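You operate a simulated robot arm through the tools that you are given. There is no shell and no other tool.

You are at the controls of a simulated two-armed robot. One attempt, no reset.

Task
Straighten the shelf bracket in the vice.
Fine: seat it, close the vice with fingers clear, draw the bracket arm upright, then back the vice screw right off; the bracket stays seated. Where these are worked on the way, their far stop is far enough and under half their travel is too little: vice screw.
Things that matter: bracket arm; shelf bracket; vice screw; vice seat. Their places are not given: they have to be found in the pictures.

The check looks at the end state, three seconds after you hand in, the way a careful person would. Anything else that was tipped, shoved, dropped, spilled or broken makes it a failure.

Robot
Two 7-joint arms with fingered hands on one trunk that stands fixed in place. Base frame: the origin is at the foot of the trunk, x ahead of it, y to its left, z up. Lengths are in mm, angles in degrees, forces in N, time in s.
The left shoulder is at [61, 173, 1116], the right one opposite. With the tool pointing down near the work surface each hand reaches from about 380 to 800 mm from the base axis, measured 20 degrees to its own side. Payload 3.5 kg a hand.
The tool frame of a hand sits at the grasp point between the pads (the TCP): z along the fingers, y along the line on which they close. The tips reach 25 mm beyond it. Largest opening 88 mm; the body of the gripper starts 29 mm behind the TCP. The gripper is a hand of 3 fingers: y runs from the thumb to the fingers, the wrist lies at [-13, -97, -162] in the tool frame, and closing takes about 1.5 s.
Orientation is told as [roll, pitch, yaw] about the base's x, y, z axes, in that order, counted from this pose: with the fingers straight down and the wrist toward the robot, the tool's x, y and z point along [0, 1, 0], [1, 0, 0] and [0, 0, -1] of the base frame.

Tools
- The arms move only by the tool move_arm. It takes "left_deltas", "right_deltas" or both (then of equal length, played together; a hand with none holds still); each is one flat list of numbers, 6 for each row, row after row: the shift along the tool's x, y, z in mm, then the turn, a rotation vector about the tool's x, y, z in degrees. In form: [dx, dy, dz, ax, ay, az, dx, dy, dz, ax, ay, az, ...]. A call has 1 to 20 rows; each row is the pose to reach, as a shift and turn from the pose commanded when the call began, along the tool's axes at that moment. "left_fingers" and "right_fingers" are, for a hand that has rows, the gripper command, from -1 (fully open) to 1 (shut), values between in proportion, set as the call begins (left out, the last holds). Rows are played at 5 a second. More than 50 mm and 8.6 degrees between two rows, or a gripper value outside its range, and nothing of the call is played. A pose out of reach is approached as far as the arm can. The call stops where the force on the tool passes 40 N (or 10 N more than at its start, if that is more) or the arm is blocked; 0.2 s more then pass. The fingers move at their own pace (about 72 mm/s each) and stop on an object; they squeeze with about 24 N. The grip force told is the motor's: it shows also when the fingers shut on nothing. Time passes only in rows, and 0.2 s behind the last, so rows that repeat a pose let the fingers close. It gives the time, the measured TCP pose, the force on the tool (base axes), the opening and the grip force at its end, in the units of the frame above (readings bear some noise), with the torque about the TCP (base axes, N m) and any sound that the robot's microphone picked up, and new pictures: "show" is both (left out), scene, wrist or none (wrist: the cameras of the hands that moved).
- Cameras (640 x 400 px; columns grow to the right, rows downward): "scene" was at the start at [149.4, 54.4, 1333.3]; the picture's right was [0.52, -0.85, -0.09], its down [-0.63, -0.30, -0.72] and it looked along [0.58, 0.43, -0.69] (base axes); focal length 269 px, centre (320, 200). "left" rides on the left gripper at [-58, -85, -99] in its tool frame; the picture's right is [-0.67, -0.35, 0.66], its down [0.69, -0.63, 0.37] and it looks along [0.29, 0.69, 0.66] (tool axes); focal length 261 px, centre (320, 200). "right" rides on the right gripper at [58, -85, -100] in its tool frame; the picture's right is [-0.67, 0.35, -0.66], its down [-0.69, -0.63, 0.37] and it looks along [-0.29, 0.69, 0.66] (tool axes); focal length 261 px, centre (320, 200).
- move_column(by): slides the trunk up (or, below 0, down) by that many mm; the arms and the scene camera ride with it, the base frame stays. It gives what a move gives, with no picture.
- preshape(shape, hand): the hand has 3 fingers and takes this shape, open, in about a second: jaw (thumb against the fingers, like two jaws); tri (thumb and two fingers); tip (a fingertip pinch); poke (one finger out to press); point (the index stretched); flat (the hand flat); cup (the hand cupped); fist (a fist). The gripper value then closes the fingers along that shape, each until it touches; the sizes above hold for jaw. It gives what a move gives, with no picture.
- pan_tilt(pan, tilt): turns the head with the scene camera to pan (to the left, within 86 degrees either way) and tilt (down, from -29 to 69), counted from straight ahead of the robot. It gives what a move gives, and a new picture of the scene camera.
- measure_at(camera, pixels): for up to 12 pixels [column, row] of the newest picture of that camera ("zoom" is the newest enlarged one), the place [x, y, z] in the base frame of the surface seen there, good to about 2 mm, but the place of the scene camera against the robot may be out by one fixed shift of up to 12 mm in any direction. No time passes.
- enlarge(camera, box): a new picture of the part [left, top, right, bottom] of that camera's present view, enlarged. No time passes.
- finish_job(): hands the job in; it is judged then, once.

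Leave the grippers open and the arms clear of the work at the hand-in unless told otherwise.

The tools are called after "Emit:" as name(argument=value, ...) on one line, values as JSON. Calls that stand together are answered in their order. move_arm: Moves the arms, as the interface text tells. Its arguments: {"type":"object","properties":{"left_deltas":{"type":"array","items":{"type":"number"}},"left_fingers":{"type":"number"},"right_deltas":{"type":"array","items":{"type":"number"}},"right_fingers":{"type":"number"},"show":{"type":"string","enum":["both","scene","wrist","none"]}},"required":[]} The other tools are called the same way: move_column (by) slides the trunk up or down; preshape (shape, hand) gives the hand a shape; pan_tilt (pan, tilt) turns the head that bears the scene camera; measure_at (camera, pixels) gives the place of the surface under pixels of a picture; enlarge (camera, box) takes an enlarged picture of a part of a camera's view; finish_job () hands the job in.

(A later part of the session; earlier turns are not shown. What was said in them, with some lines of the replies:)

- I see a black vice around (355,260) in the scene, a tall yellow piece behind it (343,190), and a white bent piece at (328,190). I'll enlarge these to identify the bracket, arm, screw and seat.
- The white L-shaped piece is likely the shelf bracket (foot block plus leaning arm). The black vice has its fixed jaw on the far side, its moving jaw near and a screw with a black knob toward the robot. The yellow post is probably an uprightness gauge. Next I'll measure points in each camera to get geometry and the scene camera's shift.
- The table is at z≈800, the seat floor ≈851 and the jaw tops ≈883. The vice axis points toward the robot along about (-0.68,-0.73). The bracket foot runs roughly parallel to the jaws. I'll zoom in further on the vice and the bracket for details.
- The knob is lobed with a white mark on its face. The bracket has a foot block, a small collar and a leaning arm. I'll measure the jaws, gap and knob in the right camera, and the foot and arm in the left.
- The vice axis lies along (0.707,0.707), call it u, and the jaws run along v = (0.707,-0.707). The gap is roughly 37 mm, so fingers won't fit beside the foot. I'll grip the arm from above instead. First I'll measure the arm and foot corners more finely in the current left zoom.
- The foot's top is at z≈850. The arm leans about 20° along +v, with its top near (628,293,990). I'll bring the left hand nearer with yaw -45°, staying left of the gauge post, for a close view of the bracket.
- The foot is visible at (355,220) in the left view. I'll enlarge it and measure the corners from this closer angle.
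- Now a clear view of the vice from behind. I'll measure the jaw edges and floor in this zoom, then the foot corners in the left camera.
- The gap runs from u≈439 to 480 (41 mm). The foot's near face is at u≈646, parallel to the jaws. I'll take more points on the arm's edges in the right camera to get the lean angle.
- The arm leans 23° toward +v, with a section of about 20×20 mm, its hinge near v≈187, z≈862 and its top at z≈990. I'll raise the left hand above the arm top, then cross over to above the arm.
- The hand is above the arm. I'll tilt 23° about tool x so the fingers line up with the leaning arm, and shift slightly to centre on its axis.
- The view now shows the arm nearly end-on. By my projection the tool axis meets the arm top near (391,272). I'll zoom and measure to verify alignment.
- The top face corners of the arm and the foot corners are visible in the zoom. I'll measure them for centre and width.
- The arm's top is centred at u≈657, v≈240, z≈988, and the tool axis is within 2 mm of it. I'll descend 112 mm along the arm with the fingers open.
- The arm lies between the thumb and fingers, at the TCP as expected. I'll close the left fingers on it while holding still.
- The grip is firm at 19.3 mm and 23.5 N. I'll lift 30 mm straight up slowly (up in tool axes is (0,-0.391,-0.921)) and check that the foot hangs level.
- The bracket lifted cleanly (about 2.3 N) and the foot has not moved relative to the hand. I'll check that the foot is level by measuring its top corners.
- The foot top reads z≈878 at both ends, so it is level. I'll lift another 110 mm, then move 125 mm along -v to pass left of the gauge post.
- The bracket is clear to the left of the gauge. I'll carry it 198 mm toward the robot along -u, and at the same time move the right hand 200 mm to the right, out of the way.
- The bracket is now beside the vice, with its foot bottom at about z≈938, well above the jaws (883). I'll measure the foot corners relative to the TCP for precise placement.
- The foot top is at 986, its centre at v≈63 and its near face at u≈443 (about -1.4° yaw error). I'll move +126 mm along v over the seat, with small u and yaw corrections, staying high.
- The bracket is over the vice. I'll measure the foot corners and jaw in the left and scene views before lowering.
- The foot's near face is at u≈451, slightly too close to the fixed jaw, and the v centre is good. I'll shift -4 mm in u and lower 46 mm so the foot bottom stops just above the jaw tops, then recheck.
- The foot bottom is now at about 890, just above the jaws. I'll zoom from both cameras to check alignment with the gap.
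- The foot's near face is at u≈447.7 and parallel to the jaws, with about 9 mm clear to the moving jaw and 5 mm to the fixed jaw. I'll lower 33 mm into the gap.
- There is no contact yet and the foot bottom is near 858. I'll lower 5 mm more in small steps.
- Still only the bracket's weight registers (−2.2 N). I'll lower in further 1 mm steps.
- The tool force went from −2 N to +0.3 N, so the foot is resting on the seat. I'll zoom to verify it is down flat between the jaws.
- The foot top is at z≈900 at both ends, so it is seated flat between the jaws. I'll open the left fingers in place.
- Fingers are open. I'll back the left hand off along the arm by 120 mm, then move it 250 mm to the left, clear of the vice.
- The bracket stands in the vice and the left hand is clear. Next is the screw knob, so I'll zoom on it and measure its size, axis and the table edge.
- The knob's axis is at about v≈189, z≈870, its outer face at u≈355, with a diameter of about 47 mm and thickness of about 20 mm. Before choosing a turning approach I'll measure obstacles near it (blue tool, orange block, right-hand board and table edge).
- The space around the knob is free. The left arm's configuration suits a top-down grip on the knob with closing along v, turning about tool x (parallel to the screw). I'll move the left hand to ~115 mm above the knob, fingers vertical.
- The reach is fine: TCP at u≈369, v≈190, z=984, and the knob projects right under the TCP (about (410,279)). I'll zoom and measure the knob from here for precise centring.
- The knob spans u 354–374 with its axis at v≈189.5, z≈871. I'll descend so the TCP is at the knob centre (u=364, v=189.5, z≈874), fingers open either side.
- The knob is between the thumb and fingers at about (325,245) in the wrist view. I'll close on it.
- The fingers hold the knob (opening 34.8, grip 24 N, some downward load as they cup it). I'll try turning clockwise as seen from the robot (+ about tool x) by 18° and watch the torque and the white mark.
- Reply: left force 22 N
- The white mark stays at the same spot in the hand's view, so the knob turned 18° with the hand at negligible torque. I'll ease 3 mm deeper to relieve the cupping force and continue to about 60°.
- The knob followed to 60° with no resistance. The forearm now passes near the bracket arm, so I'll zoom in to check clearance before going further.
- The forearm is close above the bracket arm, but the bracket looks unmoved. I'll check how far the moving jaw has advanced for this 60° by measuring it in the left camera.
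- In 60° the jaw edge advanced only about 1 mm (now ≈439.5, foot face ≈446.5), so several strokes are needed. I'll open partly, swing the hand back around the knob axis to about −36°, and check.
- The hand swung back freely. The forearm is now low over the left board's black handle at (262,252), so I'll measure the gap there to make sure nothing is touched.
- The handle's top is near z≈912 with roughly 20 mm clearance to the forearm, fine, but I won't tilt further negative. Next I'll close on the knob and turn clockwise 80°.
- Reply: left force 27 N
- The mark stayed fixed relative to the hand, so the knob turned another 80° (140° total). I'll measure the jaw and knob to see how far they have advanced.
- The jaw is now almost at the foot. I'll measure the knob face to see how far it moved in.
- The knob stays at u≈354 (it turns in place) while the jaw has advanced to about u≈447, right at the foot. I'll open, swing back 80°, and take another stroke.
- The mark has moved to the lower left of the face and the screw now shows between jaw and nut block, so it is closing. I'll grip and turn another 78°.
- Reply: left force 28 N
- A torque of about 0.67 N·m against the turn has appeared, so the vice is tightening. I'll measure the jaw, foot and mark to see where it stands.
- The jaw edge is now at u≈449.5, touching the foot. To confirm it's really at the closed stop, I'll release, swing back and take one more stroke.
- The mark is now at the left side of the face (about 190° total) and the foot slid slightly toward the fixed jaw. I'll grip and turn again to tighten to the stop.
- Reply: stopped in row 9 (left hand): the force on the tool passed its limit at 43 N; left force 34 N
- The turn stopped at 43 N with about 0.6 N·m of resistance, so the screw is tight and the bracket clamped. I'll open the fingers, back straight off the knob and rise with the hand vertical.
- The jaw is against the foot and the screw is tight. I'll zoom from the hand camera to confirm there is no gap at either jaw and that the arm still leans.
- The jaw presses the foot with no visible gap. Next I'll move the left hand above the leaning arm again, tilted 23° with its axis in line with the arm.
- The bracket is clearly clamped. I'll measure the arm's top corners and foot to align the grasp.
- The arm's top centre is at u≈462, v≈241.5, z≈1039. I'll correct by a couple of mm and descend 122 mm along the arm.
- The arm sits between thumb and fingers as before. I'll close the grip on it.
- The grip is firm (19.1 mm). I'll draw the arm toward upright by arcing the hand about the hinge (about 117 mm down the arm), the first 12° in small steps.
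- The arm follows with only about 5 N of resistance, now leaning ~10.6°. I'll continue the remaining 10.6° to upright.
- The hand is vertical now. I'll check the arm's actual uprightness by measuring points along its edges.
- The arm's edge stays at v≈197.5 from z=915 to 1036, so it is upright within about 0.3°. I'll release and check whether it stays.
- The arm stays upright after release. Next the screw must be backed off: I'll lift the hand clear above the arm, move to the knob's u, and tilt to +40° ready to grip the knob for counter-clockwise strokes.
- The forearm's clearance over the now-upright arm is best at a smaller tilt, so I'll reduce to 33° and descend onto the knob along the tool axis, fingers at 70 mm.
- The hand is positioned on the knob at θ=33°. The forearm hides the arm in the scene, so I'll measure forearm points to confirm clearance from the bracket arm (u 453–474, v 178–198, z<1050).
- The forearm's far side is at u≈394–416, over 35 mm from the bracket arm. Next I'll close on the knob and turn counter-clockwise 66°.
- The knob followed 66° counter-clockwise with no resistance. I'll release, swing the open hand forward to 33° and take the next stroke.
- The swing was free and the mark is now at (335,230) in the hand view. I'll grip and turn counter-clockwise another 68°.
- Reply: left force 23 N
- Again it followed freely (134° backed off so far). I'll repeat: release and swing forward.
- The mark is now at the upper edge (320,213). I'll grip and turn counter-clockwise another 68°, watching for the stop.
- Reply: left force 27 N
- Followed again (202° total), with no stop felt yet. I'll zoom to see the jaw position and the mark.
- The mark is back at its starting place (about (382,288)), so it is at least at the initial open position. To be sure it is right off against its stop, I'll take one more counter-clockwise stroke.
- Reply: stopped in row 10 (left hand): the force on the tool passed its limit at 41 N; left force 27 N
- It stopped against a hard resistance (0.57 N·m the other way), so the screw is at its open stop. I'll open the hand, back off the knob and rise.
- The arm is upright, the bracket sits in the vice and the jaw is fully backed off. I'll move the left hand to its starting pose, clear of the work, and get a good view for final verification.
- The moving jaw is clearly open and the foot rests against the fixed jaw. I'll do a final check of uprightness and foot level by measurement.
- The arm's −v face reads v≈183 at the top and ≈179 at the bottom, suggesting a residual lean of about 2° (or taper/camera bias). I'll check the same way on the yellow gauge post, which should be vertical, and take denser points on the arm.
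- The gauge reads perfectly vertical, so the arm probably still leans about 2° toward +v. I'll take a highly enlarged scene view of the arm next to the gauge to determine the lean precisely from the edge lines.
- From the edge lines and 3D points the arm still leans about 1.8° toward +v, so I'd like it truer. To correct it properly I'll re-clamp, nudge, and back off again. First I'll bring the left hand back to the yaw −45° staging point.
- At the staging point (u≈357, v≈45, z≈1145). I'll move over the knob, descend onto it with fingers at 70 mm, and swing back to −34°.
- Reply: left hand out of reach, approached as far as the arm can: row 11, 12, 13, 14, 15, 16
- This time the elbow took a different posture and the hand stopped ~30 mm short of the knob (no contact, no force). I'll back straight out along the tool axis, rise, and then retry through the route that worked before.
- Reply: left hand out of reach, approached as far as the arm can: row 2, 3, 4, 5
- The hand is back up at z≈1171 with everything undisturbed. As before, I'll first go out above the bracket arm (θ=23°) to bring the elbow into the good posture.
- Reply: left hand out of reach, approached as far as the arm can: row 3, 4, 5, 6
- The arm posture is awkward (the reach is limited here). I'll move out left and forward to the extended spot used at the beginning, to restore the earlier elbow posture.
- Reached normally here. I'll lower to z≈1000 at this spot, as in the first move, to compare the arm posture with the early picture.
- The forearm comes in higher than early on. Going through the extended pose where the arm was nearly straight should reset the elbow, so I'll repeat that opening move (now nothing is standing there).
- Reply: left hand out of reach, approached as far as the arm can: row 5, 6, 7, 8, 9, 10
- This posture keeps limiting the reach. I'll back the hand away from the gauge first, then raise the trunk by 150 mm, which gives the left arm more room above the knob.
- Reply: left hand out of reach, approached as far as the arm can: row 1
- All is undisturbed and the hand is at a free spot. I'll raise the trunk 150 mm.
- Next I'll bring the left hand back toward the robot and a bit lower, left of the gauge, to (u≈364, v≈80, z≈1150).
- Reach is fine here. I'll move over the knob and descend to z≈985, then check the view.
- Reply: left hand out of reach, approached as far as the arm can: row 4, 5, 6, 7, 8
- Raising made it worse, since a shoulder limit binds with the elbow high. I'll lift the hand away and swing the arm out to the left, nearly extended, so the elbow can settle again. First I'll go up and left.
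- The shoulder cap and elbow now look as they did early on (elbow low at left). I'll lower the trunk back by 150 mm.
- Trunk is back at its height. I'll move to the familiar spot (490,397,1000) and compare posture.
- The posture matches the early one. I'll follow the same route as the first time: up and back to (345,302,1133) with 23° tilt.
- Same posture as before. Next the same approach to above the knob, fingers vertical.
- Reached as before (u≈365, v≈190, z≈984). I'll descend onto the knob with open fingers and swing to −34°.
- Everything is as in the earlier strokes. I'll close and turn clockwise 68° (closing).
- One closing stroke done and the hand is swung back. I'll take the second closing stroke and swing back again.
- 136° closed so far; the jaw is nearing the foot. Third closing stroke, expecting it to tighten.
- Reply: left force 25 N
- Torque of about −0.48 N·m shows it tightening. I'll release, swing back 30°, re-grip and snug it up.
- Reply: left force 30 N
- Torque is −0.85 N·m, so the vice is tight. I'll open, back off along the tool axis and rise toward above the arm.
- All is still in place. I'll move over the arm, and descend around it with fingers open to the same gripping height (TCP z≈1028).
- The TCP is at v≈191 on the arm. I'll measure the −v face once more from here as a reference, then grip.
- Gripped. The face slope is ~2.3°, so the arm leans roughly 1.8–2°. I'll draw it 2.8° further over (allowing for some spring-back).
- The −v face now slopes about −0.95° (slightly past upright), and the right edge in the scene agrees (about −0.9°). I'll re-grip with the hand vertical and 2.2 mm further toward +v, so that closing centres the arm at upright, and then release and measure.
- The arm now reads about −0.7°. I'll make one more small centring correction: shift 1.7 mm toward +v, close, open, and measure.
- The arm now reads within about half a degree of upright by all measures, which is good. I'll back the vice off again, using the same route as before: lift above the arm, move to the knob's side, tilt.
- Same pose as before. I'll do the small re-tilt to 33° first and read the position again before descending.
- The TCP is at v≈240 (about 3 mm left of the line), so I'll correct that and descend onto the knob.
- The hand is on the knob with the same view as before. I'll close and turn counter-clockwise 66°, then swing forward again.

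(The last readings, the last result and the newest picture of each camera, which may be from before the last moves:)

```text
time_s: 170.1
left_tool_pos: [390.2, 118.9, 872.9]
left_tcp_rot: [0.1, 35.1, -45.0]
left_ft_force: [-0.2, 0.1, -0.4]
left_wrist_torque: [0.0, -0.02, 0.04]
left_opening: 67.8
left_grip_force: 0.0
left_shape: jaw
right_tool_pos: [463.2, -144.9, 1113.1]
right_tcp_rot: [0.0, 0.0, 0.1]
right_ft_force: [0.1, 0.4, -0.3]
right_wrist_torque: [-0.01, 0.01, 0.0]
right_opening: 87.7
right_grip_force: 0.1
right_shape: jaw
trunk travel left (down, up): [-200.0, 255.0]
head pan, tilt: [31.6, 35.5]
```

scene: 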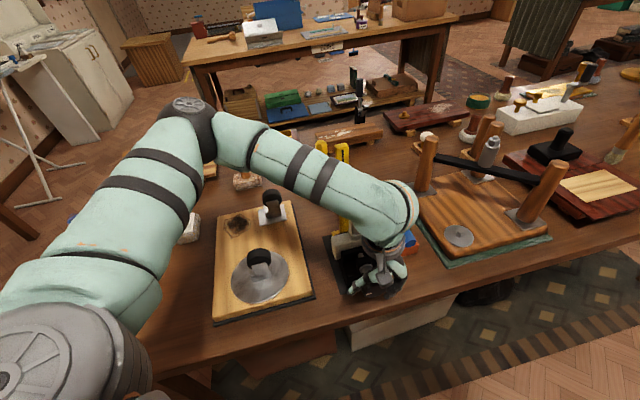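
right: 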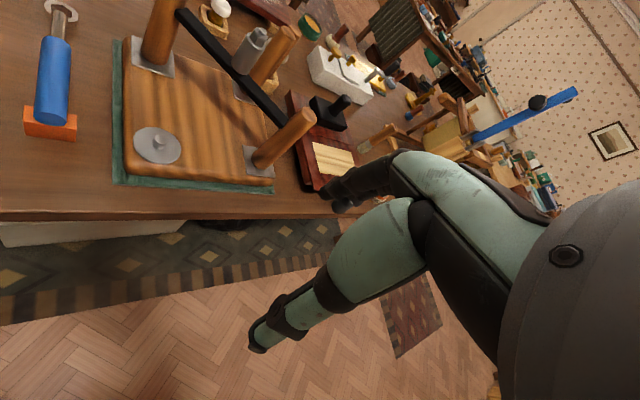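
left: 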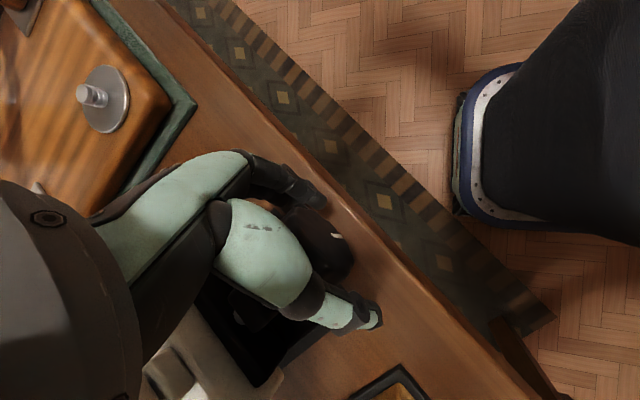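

66° backed off. I'll take the second counter-clockwise stroke and swing forward.

Emit:
move_arm(left_deltas=[0, 0, 0, 0, 0, 0, 0, 0, 0, 0, 0, 0, 0, 0, 0, 0, 0, 0, 0, 0, 0, 0, 0, 0, 0, 0, 0, 0, 0, 0, 0, 0, 0, -7, 0, 0, 0, 0, 0, -14, 0, 0, 0, 0, 0, -21, 0, 0, 0, 0, 0, -28, 0, 0, 0, 0, 0, -35, 0, 0, 0, 0, 0, -42, 0, 0, 0, 0, 0, -49, 0, 0, 0, 0, 0, -56, 0, 0, 0, 0, 0, -63, 0, 0, 0, 0, 0, -68, 0, 0, 0, 0, 0, -68, 0, 0], left_fingers=1, show="wrist")

Emit:
move_arm(left_deltas=[0, 0, 0, 0, 0, 0, 0, 0, 0, 0, 0, 0, 0, 0, 0, 0, 0, 0, 0, 0, 0, 7, 0, 0, 0, 0, 0, 14, 0, 0, 0, 0, 0, 21, 0, 0, 0, 0, 0, 28, 0, 0, 0, 0, 0, 35, 0, 0, 0, 0, 0, 42, 0, 0, 0, 0, 0, 49, 0, 0, 0, 0, 0, 56, 0, 0, 0, 0, 0, 63, 0, 0, 0, 0, 0, 68, 0, 0, 0, 0, 0, 68, 0, 0], left_fingers=-0.55, show="wrist")

```text
time_s: 173.5
left_tool_pos: [391.4, 120.8, 872.0]
left_tcp_rot: [0.1, -33.1, -45.0]
left_ft_force: [-7.2, 1.8, -10.7]
left_wrist_torque: [-0.03, 0.04, -0.07]
left_opening: 32.8
left_grip_force: 23.7
left_shape: jaw
right_tool_pos: [463.1, -143.8, 1113.6]
right_tcp_rot: [0.1, 0.0, 0.2]
right_ft_force: [0.0, -1.1, -0.3]
right_wrist_torque: [-0.01, -0.01, 0.03]
right_opening: 87.8
right_grip_force: 0.1
right_shape: jaw
trunk travel left (down, up): [-200.0, 255.0]
head pan, tilt: [31.6, 35.5]
```

left: 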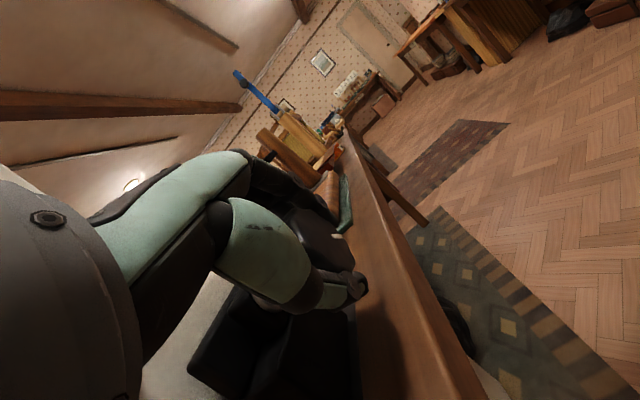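

```text
time_s: 176.5
left_tool_pos: [391.1, 119.9, 872.9]
left_tcp_rot: [-0.1, 35.1, -44.9]
left_ft_force: [-0.3, 0.0, 0.2]
left_wrist_torque: [-0.05, 0.01, -0.02]
left_opening: 68.0
left_grip_force: 0.1
left_shape: jaw
right_tool_pos: [462.9, -144.6, 1114.3]
right_tcp_rot: [0.1, -0.1, 0.1]
right_ft_force: [-0.1, -0.1, -1.5]
right_wrist_torque: [0.01, -0.01, -0.02]
right_opening: 87.8
right_grip_force: 0.0
right_shape: jaw
trunk travel left (down, up): [-200.0, 255.0]
head pan, tilt: [31.6, 35.5]
```

left: 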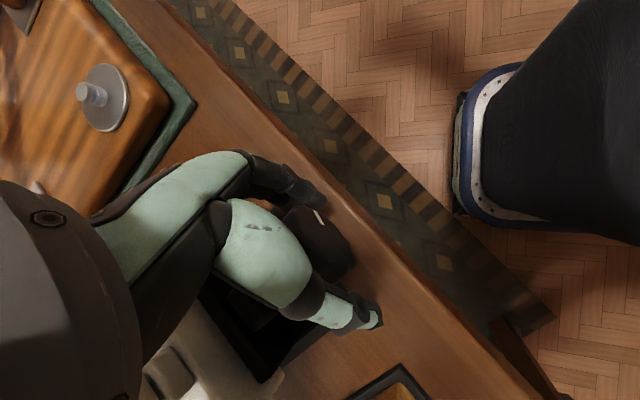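

134° backed off. I'll take the third stroke, then swing forward for a last one to reach the stop.

Emit:
move_arm(left_deltas=[0, 0, 0, 0, 0, 0, 0, 0, 0, 0, 0, 0, 0, 0, 0, 0, 0, 0, 0, 0, 0, 0, 0, 0, 0, 0, 0, 0, 0, 0, 0, 0, 0, -7, 0, 0, 0, 0, 0, -14, 0, 0, 0, 0, 0, -21, 0, 0, 0, 0, 0, -28, 0, 0, 0, 0, 0, -35, 0, 0, 0, 0, 0, -42, 0, 0, 0, 0, 0, -49, 0, 0, 0, 0, 0, -56, 0, 0, 0, 0, 0, -63, 0, 0, 0, 0, 0, -68, 0, 0, 0, 0, 0, -68, 0, 0], left_fingers=1, show="wrist")

Emit:
move_arm(left_deltas=[0, 0, 0, 0, 0, 0, 0, 0, 0, 0, 0, 0, 0, 0, 0, 0, 0, 0, 0, 0, 0, 7, 0, 0, 0, 0, 0, 14, 0, 0, 0, 0, 0, 21, 0, 0, 0, 0, 0, 28, 0, 0, 0, 0, 0, 35, 0, 0, 0, 0, 0, 42, 0, 0, 0, 0, 0, 49, 0, 0, 0, 0, 0, 56, 0, 0, 0, 0, 0, 63, 0, 0, 0, 0, 0, 66, 0, 0, 0, 0, 0, 66, 0, 0], left_fingers=-0.55, show="wrist")

```text
time_s: 179.9
left_tool_pos: [392.1, 121.0, 870.6]
left_tcp_rot: [0.0, -32.9, -44.9]
left_ft_force: [-7.8, -0.8, -27.3]
left_wrist_torque: [0.39, 0.43, -0.04]
left_opening: 32.5
left_grip_force: 24.1
left_shape: jaw
right_tool_pos: [464.1, -144.4, 1111.7]
right_tcp_rot: [0.0, 0.1, 0.2]
right_ft_force: [-0.2, 0.2, -0.1]
right_wrist_torque: [0.01, -0.01, 0.04]
right_opening: 87.7
right_grip_force: 0.1
right_shape: jaw
trunk travel left (down, up): [-200.0, 255.0]
head pan, tilt: [31.6, 35.5]
```

left: 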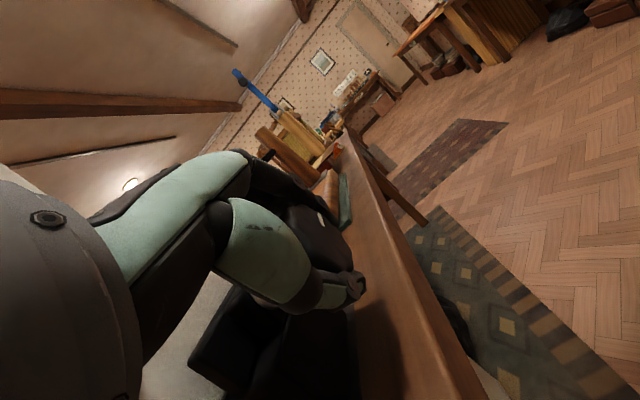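

```text
time_s: 182.9
left_tool_pos: [391.1, 119.7, 872.5]
left_tcp_rot: [0.0, 33.1, -44.8]
left_ft_force: [-0.1, -0.6, 0.8]
left_wrist_torque: [0.01, 0.0, -0.03]
left_opening: 67.6
left_grip_force: 0.0
left_shape: jaw
right_tool_pos: [462.9, -145.9, 1114.0]
right_tcp_rot: [0.0, 0.0, 0.1]
right_ft_force: [0.1, 0.8, 0.2]
right_wrist_torque: [0.02, -0.02, -0.01]
right_opening: 87.6
right_grip_force: 0.1
right_shape: jaw
trunk travel left (down, up): [-200.0, 255.0]
head pan, tilt: [31.6, 35.5]
```

left: 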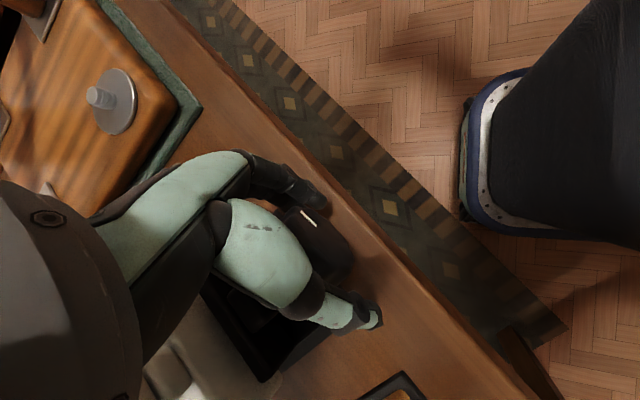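

The third stroke ended with +0.58 N·m resistance, i.e. the open stop. I'll confirm with one more short turn.

Emit:
move_arm(left_deltas=[0, 0, 0, 0, 0, 0, 0, 0, 0, 0, 0, 0, 0, 0, 0, 0, 0, 0, 0, 0, 0, 0, 0, 0, 0, 0, 0, 0, 0, 0, 0, 0, 0, -4, 0, 0, 0, 0, 0, -8, 0, 0, 0, 0, 0, -12, 0, 0, 0, 0, 0, -12, 0, 0], left_fingers=1, show="wrist")

```text
time_s: 184.9
left_tool_pos: [390.6, 121.6, 872.4]
left_tcp_rot: [0.0, 21.0, -45.0]
left_ft_force: [-14.6, 8.7, -26.9]
left_wrist_torque: [0.55, 0.62, 0.0]
left_opening: 31.1
left_grip_force: 24.3
left_shape: jaw
right_tool_pos: [463.6, -144.4, 1113.3]
right_tcp_rot: [-0.1, 0.1, 0.2]
right_ft_force: [0.2, -0.7, -0.1]
right_wrist_torque: [-0.01, 0.01, 0.0]
right_opening: 87.5
right_grip_force: 0.0
right_shape: jaw
trunk travel left (down, up): [-200.0, 255.0]
head pan, tilt: [31.6, 35.5]
```

left: 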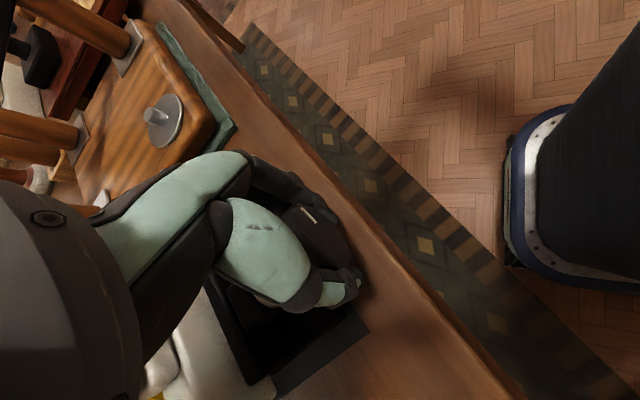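

At the stop again (0.83 N·m). I'll open, back off the knob, rise and go left.

Emit:
move_arm(left_deltas=[0, 0, 0, 0, 0, 0, 0, 0, 0, 0, 0, 0, 0, 0, 0, 0, 0, 0, 0, 0, -30, 0, 0, 0, 0, 0, -65, -5, 0, 0, 0, 0, -105, -10, 0, 0, 0, -20, -150, -15, 0, 0, 0, -45, -190, -20, 0, 0, 0, -85, -215, -21, 0, 0, 0, -130, -215, -21, 0, 0, 0, -170, -215, -21, 0, 0, 0, -210, -210, -21, 0, 0], left_fingers=-0.8, show="scene")

```text
time_s: 187.5
left_tool_pos: [304.5, 206.1, 1146.2]
left_tcp_rot: [0.1, 0.0, -45.1]
left_ft_force: [0.7, -0.8, 0.3]
left_wrist_torque: [0.01, 0.0, -0.04]
left_opening: 79.4
left_grip_force: 0.0
left_shape: jaw
right_tool_pos: [461.2, -144.5, 1114.2]
right_tcp_rot: [0.0, -0.1, 0.1]
right_ft_force: [0.4, -0.4, -0.2]
right_wrist_torque: [-0.01, -0.05, 0.0]
right_opening: 87.7
right_grip_force: 0.1
right_shape: jaw
trunk travel left (down, up): [-200.0, 255.0]
head pan, tilt: [31.6, 35.5]
```

scene: 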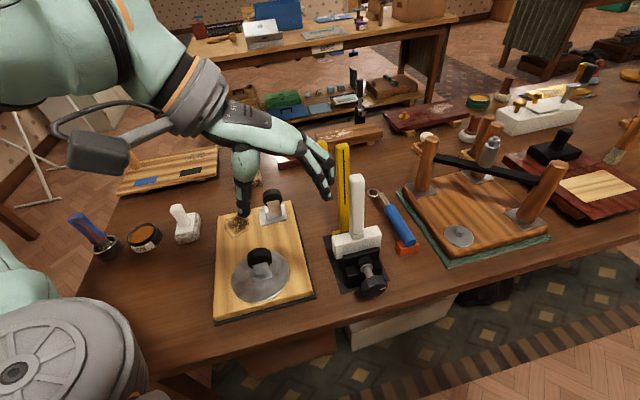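

Next I'll return the left hand to its starting pose, clear of the work, for a final check.

Emit:
move_arm(left_deltas=[33.4, -13.3, 0, 0, 0, -7.5, 66.8, -26.5, 0, 0, 0, -15, 100.2, -39.8, 0, 0, 0, -22.5, 133.7, -53, 0, 0, 0, -30, 167, -66.3, 0, 0, 0, -37.5, 200.5, -79.5, 0, 0, 0, -45, 200.5, -79.5, 0, 0, 0, -45], left_fingers=-1, show="both")

Emit:
measure_at(camera="left", pixels=[[555, 28], [556, 40], [557, 52], [558, 64], [559, 76], [560, 88], [561, 100], [562, 112], [570, 30], [571, 55], [572, 80], [573, 105]])

Emit:
enlarge(camera="left", box=[430, 0, 640, 220])

Emit:
enlarge(camera="scene", box=[325, 165, 405, 305])

```text
time_s: 189.1
left_tool_pos: [390.5, 403.2, 1142.1]
left_tcp_rot: [0.1, -0.1, 0.1]
left_ft_force: [-0.1, 0.3, 0.2]
left_wrist_torque: [-0.01, 0.04, -0.03]
left_opening: 87.4
left_grip_force: 0.0
left_shape: jaw
right_tool_pos: [463.7, -145.4, 1113.2]
right_tcp_rot: [0.0, 0.0, 0.1]
right_ft_force: [1.1, -0.5, 0.2]
right_wrist_torque: [0.02, -0.01, 0.03]
right_opening: 87.7
right_grip_force: 0.0
right_shape: jaw
trunk travel left (down, up): [-200.0, 255.0]
head pan, tilt: [31.6, 35.5]
```

scene: 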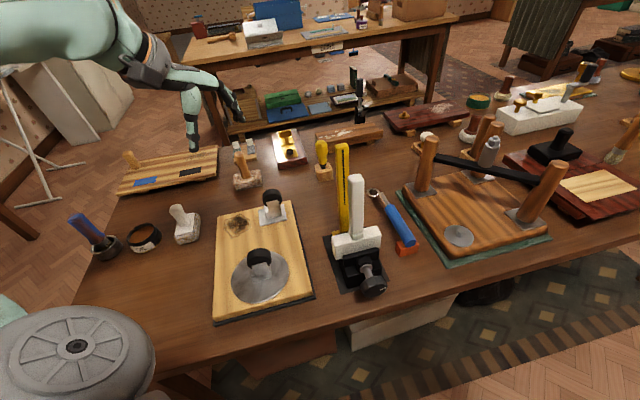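
left: 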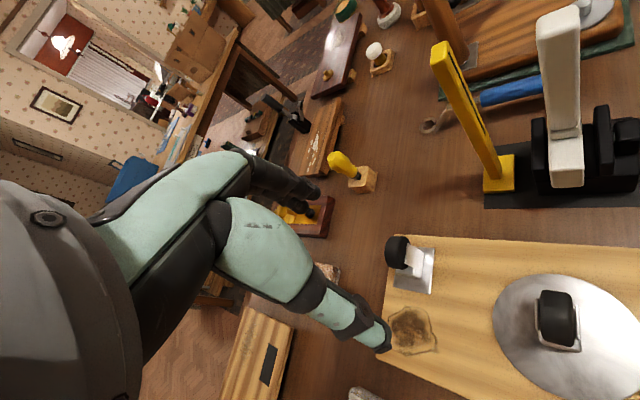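

```text
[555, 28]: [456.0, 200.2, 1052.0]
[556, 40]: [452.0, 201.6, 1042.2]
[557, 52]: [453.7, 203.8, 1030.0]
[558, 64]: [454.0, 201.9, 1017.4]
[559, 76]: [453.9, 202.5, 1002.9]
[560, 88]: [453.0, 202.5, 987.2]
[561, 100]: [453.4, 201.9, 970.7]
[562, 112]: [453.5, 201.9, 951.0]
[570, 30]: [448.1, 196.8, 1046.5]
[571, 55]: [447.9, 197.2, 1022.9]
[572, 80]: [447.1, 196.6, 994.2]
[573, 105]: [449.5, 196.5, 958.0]
```

```text
1.82 times, centred on (535, 110) of left
```

zoom: 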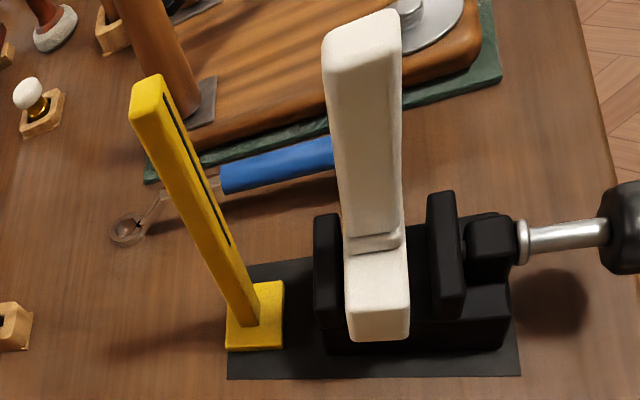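

```text
2.86 times, centred on (365, 235) of scene
```

zoom: 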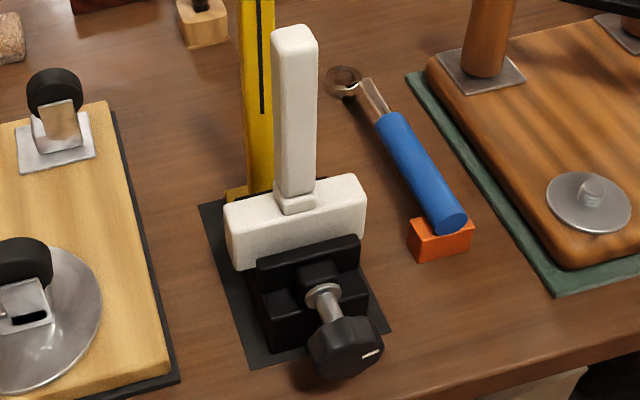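

Final check:
- **Arm:** its face sits at v≈177–178 from bottom to top, within about 0.5° of upright.
- **Bracket:** the foot is seated flat in the vice.
- **Vice:** the jaw is open with the screw at its open stop.
- **Hands and surroundings:** both hands are open and clear, and nothing else has been moved.

I'm handing in now.

Emit:
finish_job()

```text
The job is handed in.
```

The job is handed in. The bracket is straightened and still seated in the vice, and the vice screw is backed right off.

- **Bracket:** the foot rests on the vice seat, against the fixed jaw, as it was left after clamping.
- **Arm:** it measured within about half a degree of upright after the vice was opened. The first pull left it about 2° short, so I closed the vice again, corrected it and backed the screw off a second time.
- **Vice screw:** both times I tightened it until it resisted, about 200° of turn, with the fingers clear. I then backed it off until it hit its open stop.
- **Surroundings:** both grippers are open and clear of the work. I saw nothing else moved or knocked over in the last pictures.
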